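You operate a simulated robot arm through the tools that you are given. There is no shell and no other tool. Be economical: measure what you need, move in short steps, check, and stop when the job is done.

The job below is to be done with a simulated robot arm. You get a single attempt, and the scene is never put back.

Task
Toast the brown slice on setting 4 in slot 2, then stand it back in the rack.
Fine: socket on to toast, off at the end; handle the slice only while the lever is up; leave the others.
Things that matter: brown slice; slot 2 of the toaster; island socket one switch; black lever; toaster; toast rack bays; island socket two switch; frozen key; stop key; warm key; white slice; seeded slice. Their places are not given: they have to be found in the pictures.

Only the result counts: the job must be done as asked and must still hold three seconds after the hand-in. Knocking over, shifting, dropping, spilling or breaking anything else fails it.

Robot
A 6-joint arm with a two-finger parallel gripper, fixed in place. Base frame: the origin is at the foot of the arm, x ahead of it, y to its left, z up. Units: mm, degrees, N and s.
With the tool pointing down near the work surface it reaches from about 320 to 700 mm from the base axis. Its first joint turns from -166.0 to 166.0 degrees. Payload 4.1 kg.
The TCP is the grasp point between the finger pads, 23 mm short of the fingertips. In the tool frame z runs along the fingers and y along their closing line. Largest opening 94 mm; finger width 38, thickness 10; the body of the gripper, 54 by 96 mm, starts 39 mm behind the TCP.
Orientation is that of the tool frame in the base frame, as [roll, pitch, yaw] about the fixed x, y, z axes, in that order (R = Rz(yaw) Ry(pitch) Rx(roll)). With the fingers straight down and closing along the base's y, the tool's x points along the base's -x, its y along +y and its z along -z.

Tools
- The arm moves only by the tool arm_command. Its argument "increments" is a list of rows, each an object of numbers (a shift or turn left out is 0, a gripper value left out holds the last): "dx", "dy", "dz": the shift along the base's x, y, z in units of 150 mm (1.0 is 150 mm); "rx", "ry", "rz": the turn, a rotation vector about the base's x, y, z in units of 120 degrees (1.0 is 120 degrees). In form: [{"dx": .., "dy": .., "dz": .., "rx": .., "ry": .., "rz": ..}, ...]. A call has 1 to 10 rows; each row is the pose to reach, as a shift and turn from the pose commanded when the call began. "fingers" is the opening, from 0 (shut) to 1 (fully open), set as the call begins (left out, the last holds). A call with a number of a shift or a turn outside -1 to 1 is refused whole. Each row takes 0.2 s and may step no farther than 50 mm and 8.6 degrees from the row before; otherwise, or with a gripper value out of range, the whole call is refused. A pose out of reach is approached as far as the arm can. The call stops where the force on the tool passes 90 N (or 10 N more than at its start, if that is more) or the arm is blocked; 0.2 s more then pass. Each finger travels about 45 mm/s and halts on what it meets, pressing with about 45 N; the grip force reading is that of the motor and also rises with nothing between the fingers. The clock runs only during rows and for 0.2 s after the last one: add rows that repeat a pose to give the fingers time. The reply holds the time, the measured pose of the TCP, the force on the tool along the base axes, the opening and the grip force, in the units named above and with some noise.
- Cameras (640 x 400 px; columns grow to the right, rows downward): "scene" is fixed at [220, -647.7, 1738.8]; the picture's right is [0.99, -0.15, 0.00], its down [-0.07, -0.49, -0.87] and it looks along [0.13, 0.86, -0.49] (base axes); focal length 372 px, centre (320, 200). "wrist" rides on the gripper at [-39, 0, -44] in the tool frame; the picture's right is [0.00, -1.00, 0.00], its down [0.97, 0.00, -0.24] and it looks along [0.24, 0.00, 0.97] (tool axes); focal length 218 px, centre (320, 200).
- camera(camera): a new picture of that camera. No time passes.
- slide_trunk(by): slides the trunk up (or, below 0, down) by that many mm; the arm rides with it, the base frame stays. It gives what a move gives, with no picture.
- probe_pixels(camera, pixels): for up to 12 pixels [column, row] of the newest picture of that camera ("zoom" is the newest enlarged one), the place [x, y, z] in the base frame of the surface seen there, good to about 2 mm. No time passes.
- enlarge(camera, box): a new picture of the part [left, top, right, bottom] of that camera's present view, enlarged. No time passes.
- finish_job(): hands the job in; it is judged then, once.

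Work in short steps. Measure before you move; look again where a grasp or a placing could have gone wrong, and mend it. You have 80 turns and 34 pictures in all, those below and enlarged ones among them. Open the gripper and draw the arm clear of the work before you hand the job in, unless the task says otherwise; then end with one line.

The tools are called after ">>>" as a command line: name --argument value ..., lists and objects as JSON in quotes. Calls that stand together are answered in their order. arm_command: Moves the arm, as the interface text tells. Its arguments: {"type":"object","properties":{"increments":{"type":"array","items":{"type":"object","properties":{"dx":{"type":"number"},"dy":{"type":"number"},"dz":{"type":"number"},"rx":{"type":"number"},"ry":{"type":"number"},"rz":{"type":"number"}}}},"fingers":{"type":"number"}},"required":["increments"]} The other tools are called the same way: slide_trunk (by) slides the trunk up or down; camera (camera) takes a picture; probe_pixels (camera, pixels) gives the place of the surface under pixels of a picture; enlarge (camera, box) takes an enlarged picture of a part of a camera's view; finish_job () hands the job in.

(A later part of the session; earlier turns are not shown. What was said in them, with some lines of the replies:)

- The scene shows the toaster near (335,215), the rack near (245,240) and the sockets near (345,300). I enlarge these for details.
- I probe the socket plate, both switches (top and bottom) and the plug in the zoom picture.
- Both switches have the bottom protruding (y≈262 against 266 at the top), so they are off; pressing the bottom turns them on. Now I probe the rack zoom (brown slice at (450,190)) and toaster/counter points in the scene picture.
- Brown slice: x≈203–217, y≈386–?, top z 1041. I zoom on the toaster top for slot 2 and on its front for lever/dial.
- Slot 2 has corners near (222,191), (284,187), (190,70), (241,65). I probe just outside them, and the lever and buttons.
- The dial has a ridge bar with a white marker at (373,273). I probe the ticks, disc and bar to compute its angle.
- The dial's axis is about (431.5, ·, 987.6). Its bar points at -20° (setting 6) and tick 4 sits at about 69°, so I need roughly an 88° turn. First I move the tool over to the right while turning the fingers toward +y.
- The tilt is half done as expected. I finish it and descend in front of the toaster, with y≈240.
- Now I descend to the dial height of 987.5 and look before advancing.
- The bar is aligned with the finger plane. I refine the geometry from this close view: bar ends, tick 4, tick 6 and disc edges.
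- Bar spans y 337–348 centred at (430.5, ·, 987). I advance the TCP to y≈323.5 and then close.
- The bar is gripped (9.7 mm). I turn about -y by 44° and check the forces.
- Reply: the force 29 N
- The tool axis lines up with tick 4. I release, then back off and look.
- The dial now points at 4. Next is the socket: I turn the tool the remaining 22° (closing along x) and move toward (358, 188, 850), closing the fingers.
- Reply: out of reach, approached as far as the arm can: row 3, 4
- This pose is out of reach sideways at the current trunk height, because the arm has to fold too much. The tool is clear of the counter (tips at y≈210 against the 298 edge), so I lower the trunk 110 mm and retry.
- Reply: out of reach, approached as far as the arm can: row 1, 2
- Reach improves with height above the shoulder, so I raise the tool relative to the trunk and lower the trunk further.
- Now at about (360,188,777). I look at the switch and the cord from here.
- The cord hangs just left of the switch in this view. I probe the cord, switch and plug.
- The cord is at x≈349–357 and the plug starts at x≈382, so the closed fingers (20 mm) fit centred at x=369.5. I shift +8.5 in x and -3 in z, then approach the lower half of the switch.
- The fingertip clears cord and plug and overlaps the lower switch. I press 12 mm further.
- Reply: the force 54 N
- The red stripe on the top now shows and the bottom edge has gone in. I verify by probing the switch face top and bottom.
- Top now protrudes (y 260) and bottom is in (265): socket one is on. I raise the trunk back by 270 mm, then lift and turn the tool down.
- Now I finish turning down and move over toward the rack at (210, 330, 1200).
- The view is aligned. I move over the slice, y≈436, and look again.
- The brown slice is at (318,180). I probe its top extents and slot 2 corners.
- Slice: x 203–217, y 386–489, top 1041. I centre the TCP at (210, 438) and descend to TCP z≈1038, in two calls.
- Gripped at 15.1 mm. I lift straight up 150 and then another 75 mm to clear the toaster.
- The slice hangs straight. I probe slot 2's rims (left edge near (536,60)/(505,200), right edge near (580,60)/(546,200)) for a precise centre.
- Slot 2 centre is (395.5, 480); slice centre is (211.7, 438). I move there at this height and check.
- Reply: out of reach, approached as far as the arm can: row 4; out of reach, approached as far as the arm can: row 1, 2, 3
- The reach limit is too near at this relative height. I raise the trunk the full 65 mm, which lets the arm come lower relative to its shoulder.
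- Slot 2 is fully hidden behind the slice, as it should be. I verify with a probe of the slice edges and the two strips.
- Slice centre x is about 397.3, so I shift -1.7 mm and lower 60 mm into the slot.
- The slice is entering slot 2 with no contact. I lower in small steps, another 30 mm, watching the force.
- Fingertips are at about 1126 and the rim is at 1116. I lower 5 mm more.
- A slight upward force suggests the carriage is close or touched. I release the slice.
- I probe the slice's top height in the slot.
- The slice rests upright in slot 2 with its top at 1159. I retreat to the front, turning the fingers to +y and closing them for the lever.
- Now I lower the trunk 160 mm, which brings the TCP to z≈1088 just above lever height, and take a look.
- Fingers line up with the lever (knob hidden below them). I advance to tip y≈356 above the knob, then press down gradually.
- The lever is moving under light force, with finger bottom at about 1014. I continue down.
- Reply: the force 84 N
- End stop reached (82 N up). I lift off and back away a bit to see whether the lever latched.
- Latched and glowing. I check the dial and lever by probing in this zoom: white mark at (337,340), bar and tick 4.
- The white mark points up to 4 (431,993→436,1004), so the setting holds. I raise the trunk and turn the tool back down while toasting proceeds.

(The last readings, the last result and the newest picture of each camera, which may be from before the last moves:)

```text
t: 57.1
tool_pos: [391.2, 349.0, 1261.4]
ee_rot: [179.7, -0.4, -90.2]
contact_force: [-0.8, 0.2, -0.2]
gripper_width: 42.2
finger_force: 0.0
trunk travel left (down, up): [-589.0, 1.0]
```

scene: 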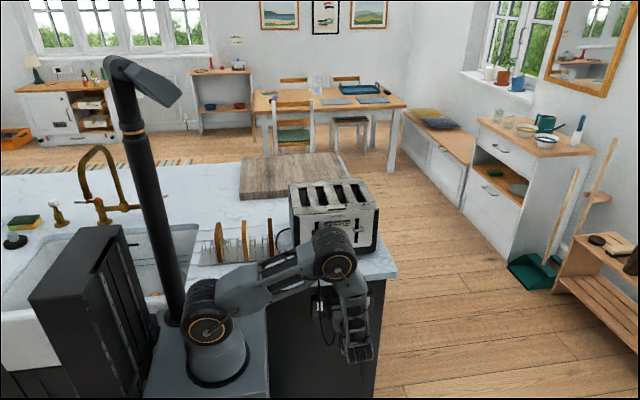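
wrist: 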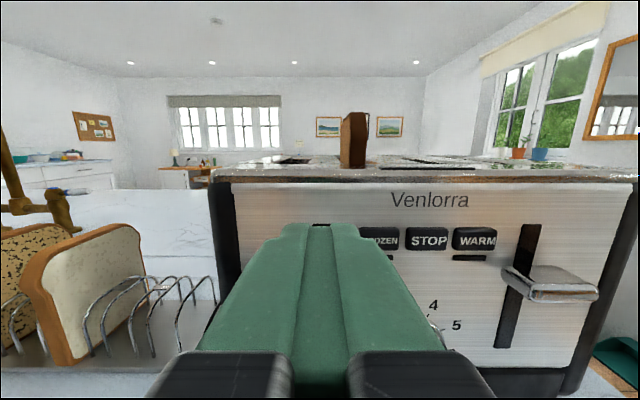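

Lever went down at about t=49. I wait about 11 s and then look from above.

>>> arm_command --increments '[{"dy": 0.1}, {"dy": 0.1}, {"dy": 0.1}, {"dy": 0.1}, {"dy": 0.1}, {"dy": 0.1}, {"dy": 0.1}, {"dy": 0.1}, {"dy": 0.1}, {"dy": 0.1}]'

>>> arm_command --increments '[{}, {}, {}, {}, {}, {}, {}, {}, {}, {}]'

>>> arm_command --increments '[{}, {}, {}, {}, {}, {}, {}, {}, {}, {}]'

>>> arm_command --increments '[{}, {}, {}, {}, {}, {}, {}, {}, {}, {}]'

>>> arm_command --increments '[{}, {}, {}, {}, {}, {}, {}, {}, {}, {}]'

>>> camera --camera "wrist"

```text
t: 59.3
tool_pos: [390.5, 362.1, 1258.9]
ee_rot: [179.6, -0.2, -90.2]
contact_force: [0.3, 0.0, -1.1]
gripper_width: 42.1
finger_force: 0.0
trunk travel left (down, up): [-589.0, 1.0]
```

```text
t: 61.5
tool_pos: [391.0, 362.3, 1259.2]
ee_rot: [179.5, -0.2, -90.2]
contact_force: [-0.2, 0.3, -0.5]
gripper_width: 42.3
finger_force: 0.2
trunk travel left (down, up): [-589.0, 1.0]
```

```text
t: 63.7
tool_pos: [391.1, 361.7, 1260.0]
ee_rot: [179.5, -0.3, -90.1]
contact_force: [-0.3, 0.9, -0.1]
gripper_width: 42.2
finger_force: 0.0
trunk travel left (down, up): [-589.0, 1.0]
```

```text
t: 65.9
tool_pos: [390.6, 361.2, 1258.9]
ee_rot: [179.6, -0.2, -90.1]
contact_force: [0.7, -0.9, -0.4]
gripper_width: 42.2
finger_force: 0.1
trunk travel left (down, up): [-589.0, 1.0]
```

```text
t: 68.1
tool_pos: [390.5, 362.1, 1259.7]
ee_rot: [179.7, -0.2, -90.1]
contact_force: [-0.3, -0.1, -0.1]
gripper_width: 42.2
finger_force: 0.1
trunk travel left (down, up): [-589.0, 1.0]
```

```text
7 pictures are left
```

wrist: 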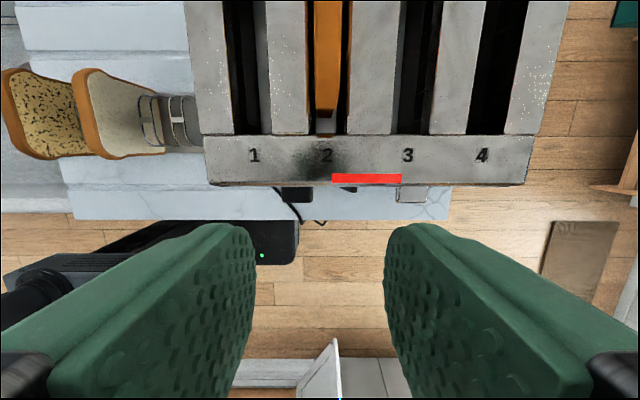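

The glow is gone, the black knob is visible at (297,195) and the slice is up; the bar lamp shows red. I probe slice and knob heights.

>>> probe_pixels --camera "wrist" --pixels '[[326, 20], [326, 60], [326, 95], [318, 60], [337, 60], [297, 195], [290, 195], [412, 196], [366, 178]]'

```text
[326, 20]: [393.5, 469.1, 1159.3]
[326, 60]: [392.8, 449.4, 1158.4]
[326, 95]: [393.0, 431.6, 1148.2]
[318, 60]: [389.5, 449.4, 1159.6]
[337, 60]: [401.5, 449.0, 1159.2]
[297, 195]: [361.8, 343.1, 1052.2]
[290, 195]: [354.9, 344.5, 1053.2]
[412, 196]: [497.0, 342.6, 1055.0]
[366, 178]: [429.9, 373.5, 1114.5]
```

Lever is up (1052), slice top 1159, centred at (394.5, 480). I move above it, descend to TCP z≈1150 and grip.

>>> arm_command --increments '[{"dx": 0.01, "dy": 0.25}, {"dx": 0.02, "dy": 0.5}, {"dx": 0.023, "dy": 0.787}, {"dx": 0.023, "dy": 0.787}]'

>>> arm_command --increments '[{"dz": -0.25}, {"dz": -0.5}, {"dz": -0.65}, {"dz": -0.725}, {"dz": -0.725}]'

>>> arm_command --increments '[{}, {}, {}, {}]' --fingers 0.0

```text
t: 69.1
tool_pos: [392.9, 478.3, 1257.3]
ee_rot: [179.6, -0.1, -90.0]
contact_force: [-0.2, -0.4, 0.4]
gripper_width: 42.1
finger_force: 0.1
trunk travel left (down, up): [-589.0, 1.0]
```

```text
t: 70.3
tool_pos: [392.9, 481.6, 1150.6]
ee_rot: [179.6, -0.1, -90.1]
contact_force: [-0.5, 0.2, -0.8]
gripper_width: 42.1
finger_force: 0.0
trunk travel left (down, up): [-589.0, 1.0]
```

```text
t: 71.3
tool_pos: [393.9, 481.6, 1150.0]
ee_rot: [179.5, -0.3, -90.2]
contact_force: [0.6, -0.1, -0.2]
gripper_width: 14.9
finger_force: 44.5
trunk travel left (down, up): [-589.0, 1.0]
```

Gripped. I lift 90 mm straight up, then go back over the rack's brown bay.

>>> arm_command --increments '[{"dz": 0.15}, {"dz": 0.3}, {"dz": 0.45}, {"dz": 0.6}]'

>>> arm_command --increments '[{"dx": -0.2, "dy": -0.06}, {"dx": -0.4, "dy": -0.12}, {"dx": -0.65, "dy": -0.2}, {"dx": -0.9, "dy": -0.283}]'

>>> arm_command --increments '[{"dx": -0.2}, {"dx": -0.313}, {"dx": -0.313}]'

>>> camera --camera "wrist"

```text
t: 72.3
tool_pos: [393.7, 479.3, 1241.0]
ee_rot: [179.5, -0.3, -90.2]
contact_force: [-0.8, 0.0, -1.1]
gripper_width: 15.1
finger_force: 44.8
trunk travel left (down, up): [-589.0, 1.0]
```

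```text
t: 73.3
tool_pos: [258.6, 433.6, 1239.5]
ee_rot: [179.5, -0.2, -90.2]
contact_force: [0.2, 0.7, -0.5]
gripper_width: 14.9
finger_force: 45.0
trunk travel left (down, up): [-589.0, 1.0]
```

```text
t: 74.1
tool_pos: [211.4, 435.4, 1239.6]
ee_rot: [179.5, -0.2, -90.1]
contact_force: [-0.3, -0.3, -1.0]
gripper_width: 14.8
finger_force: 44.7
trunk travel left (down, up): [-589.0, 1.0]
```

```text
6 pictures are left
```

wrist: 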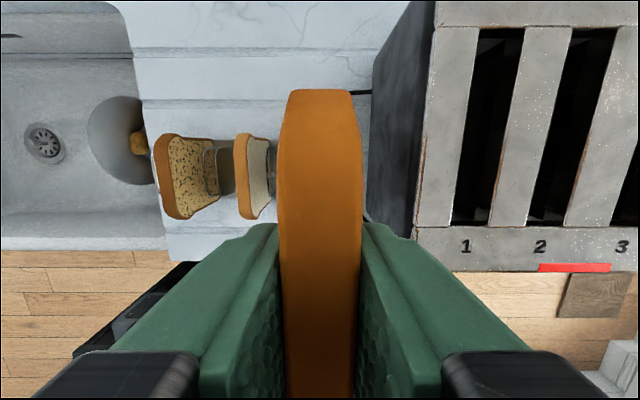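

I probe the slice's position in the fingers and take a scene zoom of the rack to check bay alignment.

>>> probe_pixels --camera "wrist" --pixels '[[282, 150], [358, 150], [320, 95], [320, 200], [286, 110], [355, 110]]'

>>> enlarge --camera "scene" --box '[205, 175, 290, 275]'

```text
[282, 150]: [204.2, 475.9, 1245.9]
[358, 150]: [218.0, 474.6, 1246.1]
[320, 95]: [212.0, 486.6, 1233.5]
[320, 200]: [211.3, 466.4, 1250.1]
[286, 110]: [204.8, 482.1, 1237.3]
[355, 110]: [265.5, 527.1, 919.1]
```

```text
4.00 times, centred on (248, 225) of scene
```

zoom: 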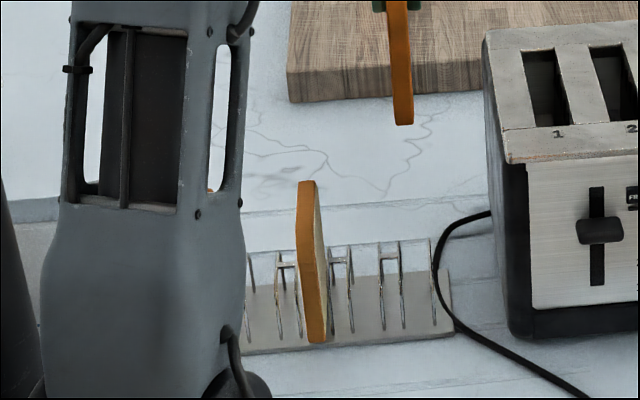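

The brown bay lies between the wires near (401,300) and (433,300). I probe the wires for the bay centre.

>>> probe_pixels --camera "zoom" --pixels '[[399, 242], [400, 260], [401, 280], [402, 300], [403, 325], [430, 240], [431, 260], [432, 280], [433, 300], [434, 318], [396, 258], [402, 120]]'

```text
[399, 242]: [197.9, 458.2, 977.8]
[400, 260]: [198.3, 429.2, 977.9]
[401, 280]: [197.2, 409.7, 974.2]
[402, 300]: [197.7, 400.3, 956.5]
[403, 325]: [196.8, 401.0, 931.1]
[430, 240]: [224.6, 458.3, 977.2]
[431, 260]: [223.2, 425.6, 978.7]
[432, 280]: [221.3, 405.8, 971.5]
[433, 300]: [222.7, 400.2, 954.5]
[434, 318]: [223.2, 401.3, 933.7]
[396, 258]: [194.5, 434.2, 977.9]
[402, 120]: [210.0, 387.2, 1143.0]
```

Bay wires are at x≈198 and 223, centre 210.5; the slice centre is 211.3. I shift -0.8 mm and lower, 150 mm first, then gently.

>>> arm_command --increments '[{"dx": -0.005, "dz": -0.2}, {"dx": -0.005, "dz": -0.4}, {"dx": -0.005, "dz": -0.6}, {"dx": -0.005, "dz": -0.8}, {"dx": -0.005, "dz": -1.0}]'

>>> arm_command --increments '[{"dz": -0.08}, {"dz": -0.16}, {"dz": -0.24}, {"dz": -0.31}, {"dz": -0.345}]'

```text
t: 75.3
tool_pos: [211.8, 437.9, 1093.2]
ee_rot: [179.6, -0.2, -90.1]
contact_force: [-0.3, 0.4, 0.2]
gripper_width: 15.0
finger_force: 44.7
trunk travel left (down, up): [-589.0, 1.0]
```

```text
t: 76.5
tool_pos: [210.6, 440.3, 1038.7]
ee_rot: [179.6, -0.2, -90.1]
contact_force: [0.3, 0.0, -0.7]
gripper_width: 15.0
finger_force: 44.9
trunk travel left (down, up): [-589.0, 1.0]
```

No contact yet; about 5 mm remain. I lower in 1.5 mm steps.

>>> arm_command --increments '[{"dz": -0.01}, {"dz": -0.02}, {"dz": -0.03}, {"dz": -0.035}]'

```text
t: 77.5
tool_pos: [210.9, 439.6, 1033.7]
ee_rot: [179.6, -0.2, -90.1]
contact_force: [0.6, 0.5, 0.1]
gripper_width: 15.1
finger_force: 44.9
trunk travel left (down, up): [-589.0, 1.0]
```

>>> arm_command --increments '[{"dz": -0.008}, {"dz": -0.015}, {"dz": -0.015}]'

```text
t: 78.3
tool_pos: [211.2, 438.0, 1032.4]
ee_rot: [179.6, -0.2, -90.1]
contact_force: [0.5, -0.3, -0.8]
gripper_width: 15.3
finger_force: 44.7
trunk travel left (down, up): [-589.0, 1.0]
```

Still no contact force; I lower up to 3 mm more.

>>> arm_command --increments '[{"dz": -0.007}, {"dz": -0.013}, {"dz": -0.02}]'

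```text
t: 79.1
tool_pos: [210.7, 438.2, 1030.1]
ee_rot: [179.6, 0.0, -90.0]
contact_force: [1.2, 2.2, 16.1]
gripper_width: 15.0
finger_force: 45.4
trunk travel left (down, up): [-589.0, 1.0]
```

Contact (16 N up): the slice stands on the rack. I release, retreat upward and look.

>>> arm_command --increments '[{"dz": 0.005}, {"dz": 0.005}, {"dz": 0.005}, {"dz": 0.005}]' --fingers 0.4

>>> arm_command --increments '[{"dz": 0.2}, {"dz": 0.5}, {"dz": 0.8}, {"dz": 1.0}]'

>>> camera --camera "wrist"

>>> probe_pixels --camera "wrist" --pixels '[[319, 150], [319, 180], [319, 210], [313, 180], [325, 180]]'

```text
t: 80.1
tool_pos: [211.3, 438.3, 1031.2]
ee_rot: [179.6, -0.2, -90.1]
contact_force: [-1.0, -0.6, -0.4]
gripper_width: 37.5
finger_force: 0.0
trunk travel left (down, up): [-589.0, 1.0]
```

```text
t: 81.1
tool_pos: [211.6, 440.0, 1183.2]
ee_rot: [179.6, -0.1, -90.2]
contact_force: [-0.6, -0.2, -0.2]
gripper_width: 37.6
finger_force: 0.1
trunk travel left (down, up): [-589.0, 1.0]
```

```text
4 pictures are left
```

wrist: 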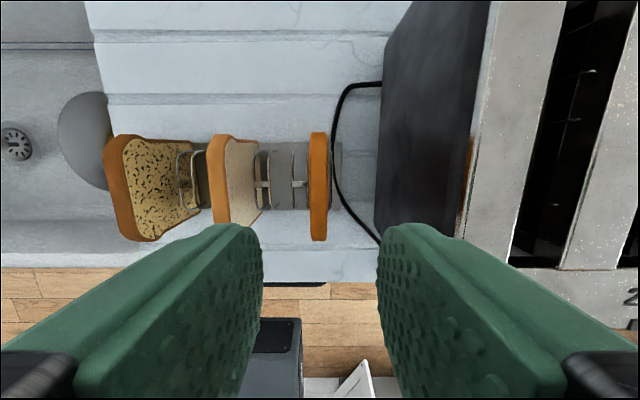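

```text
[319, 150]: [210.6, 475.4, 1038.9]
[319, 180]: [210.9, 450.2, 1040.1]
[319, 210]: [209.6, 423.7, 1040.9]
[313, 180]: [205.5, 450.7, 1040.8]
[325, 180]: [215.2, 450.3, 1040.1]
```

The toast stands in its bay (top 1040, x 210.5). Now for the socket: I retreat to the front, turn the fingers to +y again and close them.

>>> arm_command --increments '[{"dz": 0.3}, {"dz": 0.3, "dy": -0.25}, {"dz": 0.3, "dy": -0.5}, {"dz": 0.3, "dy": -0.75}, {"dz": 0.3, "dy": -1.0}]' --fingers 0.0

>>> arm_command --increments '[{"dx": 0.15, "dy": -0.12, "rx": 0.0625}, {"dx": 0.3, "dy": -0.24, "rx": 0.125}, {"dx": 0.45, "dy": -0.36, "rx": 0.1875}, {"dx": 0.6, "dy": -0.48, "rx": 0.25}, {"dx": 0.8, "dy": -0.6, "rx": 0.3125}, {"dx": 1.0, "dy": -0.66, "rx": 0.375}]'

>>> arm_command --increments '[{"dx": 0.047, "dz": -0.08, "rx": 0.0625}, {"dx": 0.047, "dz": -0.16, "rx": 0.125}, {"dx": 0.047, "dz": -0.24, "rx": 0.1875}, {"dx": 0.047, "dz": -0.32, "rx": 0.25}, {"dx": 0.047, "dz": -0.4, "rx": 0.3125}, {"dx": 0.047, "dz": -0.45, "rx": 0.375}]'

```text
t: 82.3
tool_pos: [211.3, 287.6, 1223.3]
ee_rot: [179.7, -0.1, -90.0]
contact_force: [0.1, -0.3, 0.1]
gripper_width: 0.0
finger_force: 42.2
trunk travel left (down, up): [-589.0, 1.0]
```

```text
t: 83.7
tool_pos: [360.5, 187.0, 1224.7]
ee_rot: [179.7, 45.0, -90.1]
contact_force: [0.3, 0.0, -0.5]
gripper_width: 0.1
finger_force: 42.4
trunk travel left (down, up): [-589.0, 1.0]
```

```text
t: 85.1
tool_pos: [366.4, 188.7, 1155.2]
ee_rot: [143.9, 89.9, -125.8]
contact_force: [-0.2, -0.5, -0.4]
gripper_width: 0.0
finger_force: 43.1
trunk travel left (down, up): [-589.0, 1.0]
```

At (367,188,1155). I slide the trunk down 329 mm, to z≈827, and look.

>>> slide_trunk --by -329

>>> camera --camera "wrist"

>>> probe_pixels --camera "wrist" --pixels '[[320, 228], [320, 240], [295, 232], [345, 232], [290, 180], [290, 200], [300, 215], [330, 150]]'

```text
t: 88.3
tool_pos: [368.4, 188.8, 827.8]
ee_rot: [166.0, 89.9, -103.5]
contact_force: [-0.6, -0.3, 0.6]
gripper_width: 0.0
finger_force: 42.1
trunk travel left (down, up): [-260.0, 330.0]
```

```text
3 pictures are left
```

wrist: 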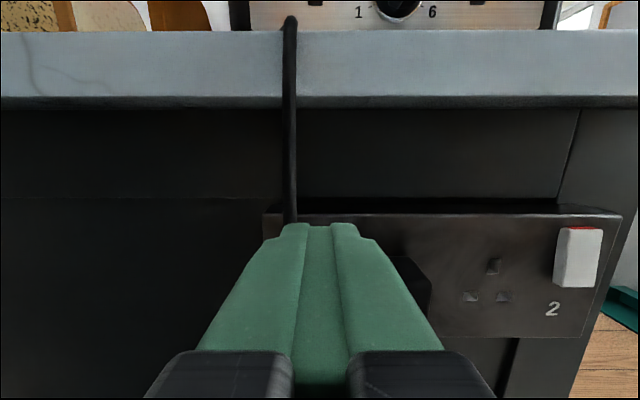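

```text
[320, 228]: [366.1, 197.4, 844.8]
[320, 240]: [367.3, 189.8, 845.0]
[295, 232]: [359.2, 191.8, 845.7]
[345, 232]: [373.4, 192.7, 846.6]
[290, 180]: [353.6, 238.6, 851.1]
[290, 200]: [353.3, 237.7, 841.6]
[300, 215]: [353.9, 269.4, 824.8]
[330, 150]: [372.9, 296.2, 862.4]
```

Fingers at x≈366.7, bottom edge about 807, above the switch pivot at 801. I shift +1.5 mm and press the top of switch one.

>>> arm_command --increments '[{"dx": 0.01, "dy": 0.15}, {"dx": 0.01, "dy": 0.29}, {"dx": 0.007, "dy": 0.33}, {"dx": 0.005, "dy": 0.35}, {"dx": 0.003, "dy": 0.37}, {"dx": 0.003, "dy": 0.37}]'

>>> arm_command --increments '[{"dy": -0.1}, {"dy": -0.37}, {"dy": -0.37, "dz": -0.3}]'

>>> enlarge --camera "wrist" --box '[220, 100, 440, 238]'

```text
t: 89.7
tool_pos: [368.8, 239.3, 827.7]
ee_rot: [136.0, 90.0, -133.8]
contact_force: [-4.3, -48.9, -5.0]
gripper_width: 0.1
finger_force: 42.4
trunk travel left (down, up): [-260.0, 330.0]
```

```text
t: 90.5
tool_pos: [367.4, 188.0, 781.8]
ee_rot: [-162.0, 89.7, -71.6]
contact_force: [-0.2, 0.6, 0.6]
gripper_width: 0.0
finger_force: 42.1
trunk travel left (down, up): [-260.0, 330.0]
```

```text
2.90 times, centred on (330, 169) of wrist
```

zoom: 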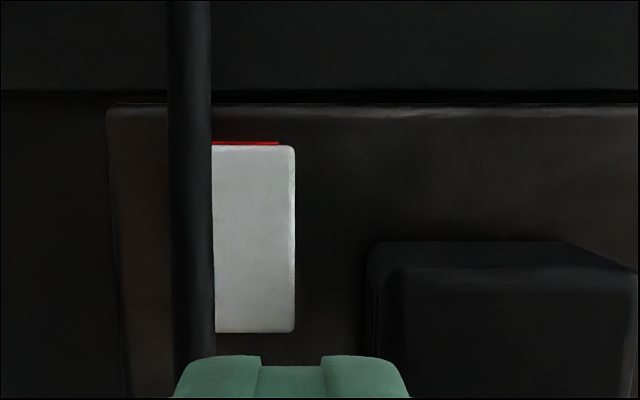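

I verify the tilt with a probe.

>>> probe_pixels --camera "zoom" --pixels '[[250, 155], [250, 175], [250, 235], [250, 300], [250, 325], [280, 160], [280, 320]]'

```text
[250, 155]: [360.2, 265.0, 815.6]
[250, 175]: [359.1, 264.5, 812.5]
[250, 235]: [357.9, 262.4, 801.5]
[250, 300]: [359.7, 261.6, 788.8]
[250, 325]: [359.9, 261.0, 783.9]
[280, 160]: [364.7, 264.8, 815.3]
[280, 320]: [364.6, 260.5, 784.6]
```

Top in (265), bottom out (261): socket one is off. I withdraw, raise the trunk, open the gripper and take a final look.

>>> slide_trunk --by 320

>>> arm_command --increments '[{"dz": 0.2}, {"dz": 0.5}, {"dz": 0.8}, {"dz": 0.8}, {"dz": 0.8}, {"dz": 0.8}]' --fingers 0.6

>>> enlarge --camera "scene" --box '[190, 160, 400, 320]'

```text
t: 93.7
tool_pos: [367.4, 187.1, 1101.0]
ee_rot: [167.3, 89.8, -102.5]
contact_force: [-0.4, -0.2, 0.0]
gripper_width: 0.0
finger_force: 42.2
trunk travel left (down, up): [-580.0, 10.0]
```

```text
t: 95.1
tool_pos: [367.9, 189.0, 1222.4]
ee_rot: [164.3, 89.9, -105.5]
contact_force: [-0.2, 0.3, -0.8]
gripper_width: 56.5
finger_force: 0.1
trunk travel left (down, up): [-580.0, 10.0]
```

```text
2.50 times, centred on (295, 240) of scene
```

zoom: 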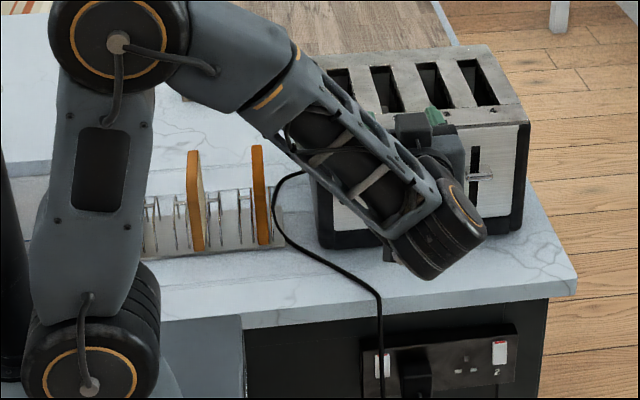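

Toast stands in the rack, the lever is up, the socket is off and the arm is clear. I hand in.

>>> finish_job

```text
The job is handed in.
```

The brown slice was toasted on setting 4 in slot 2 and is standing back in its rack bay. Socket one is off, the lever is up, and the white and seeded slices were not touched.
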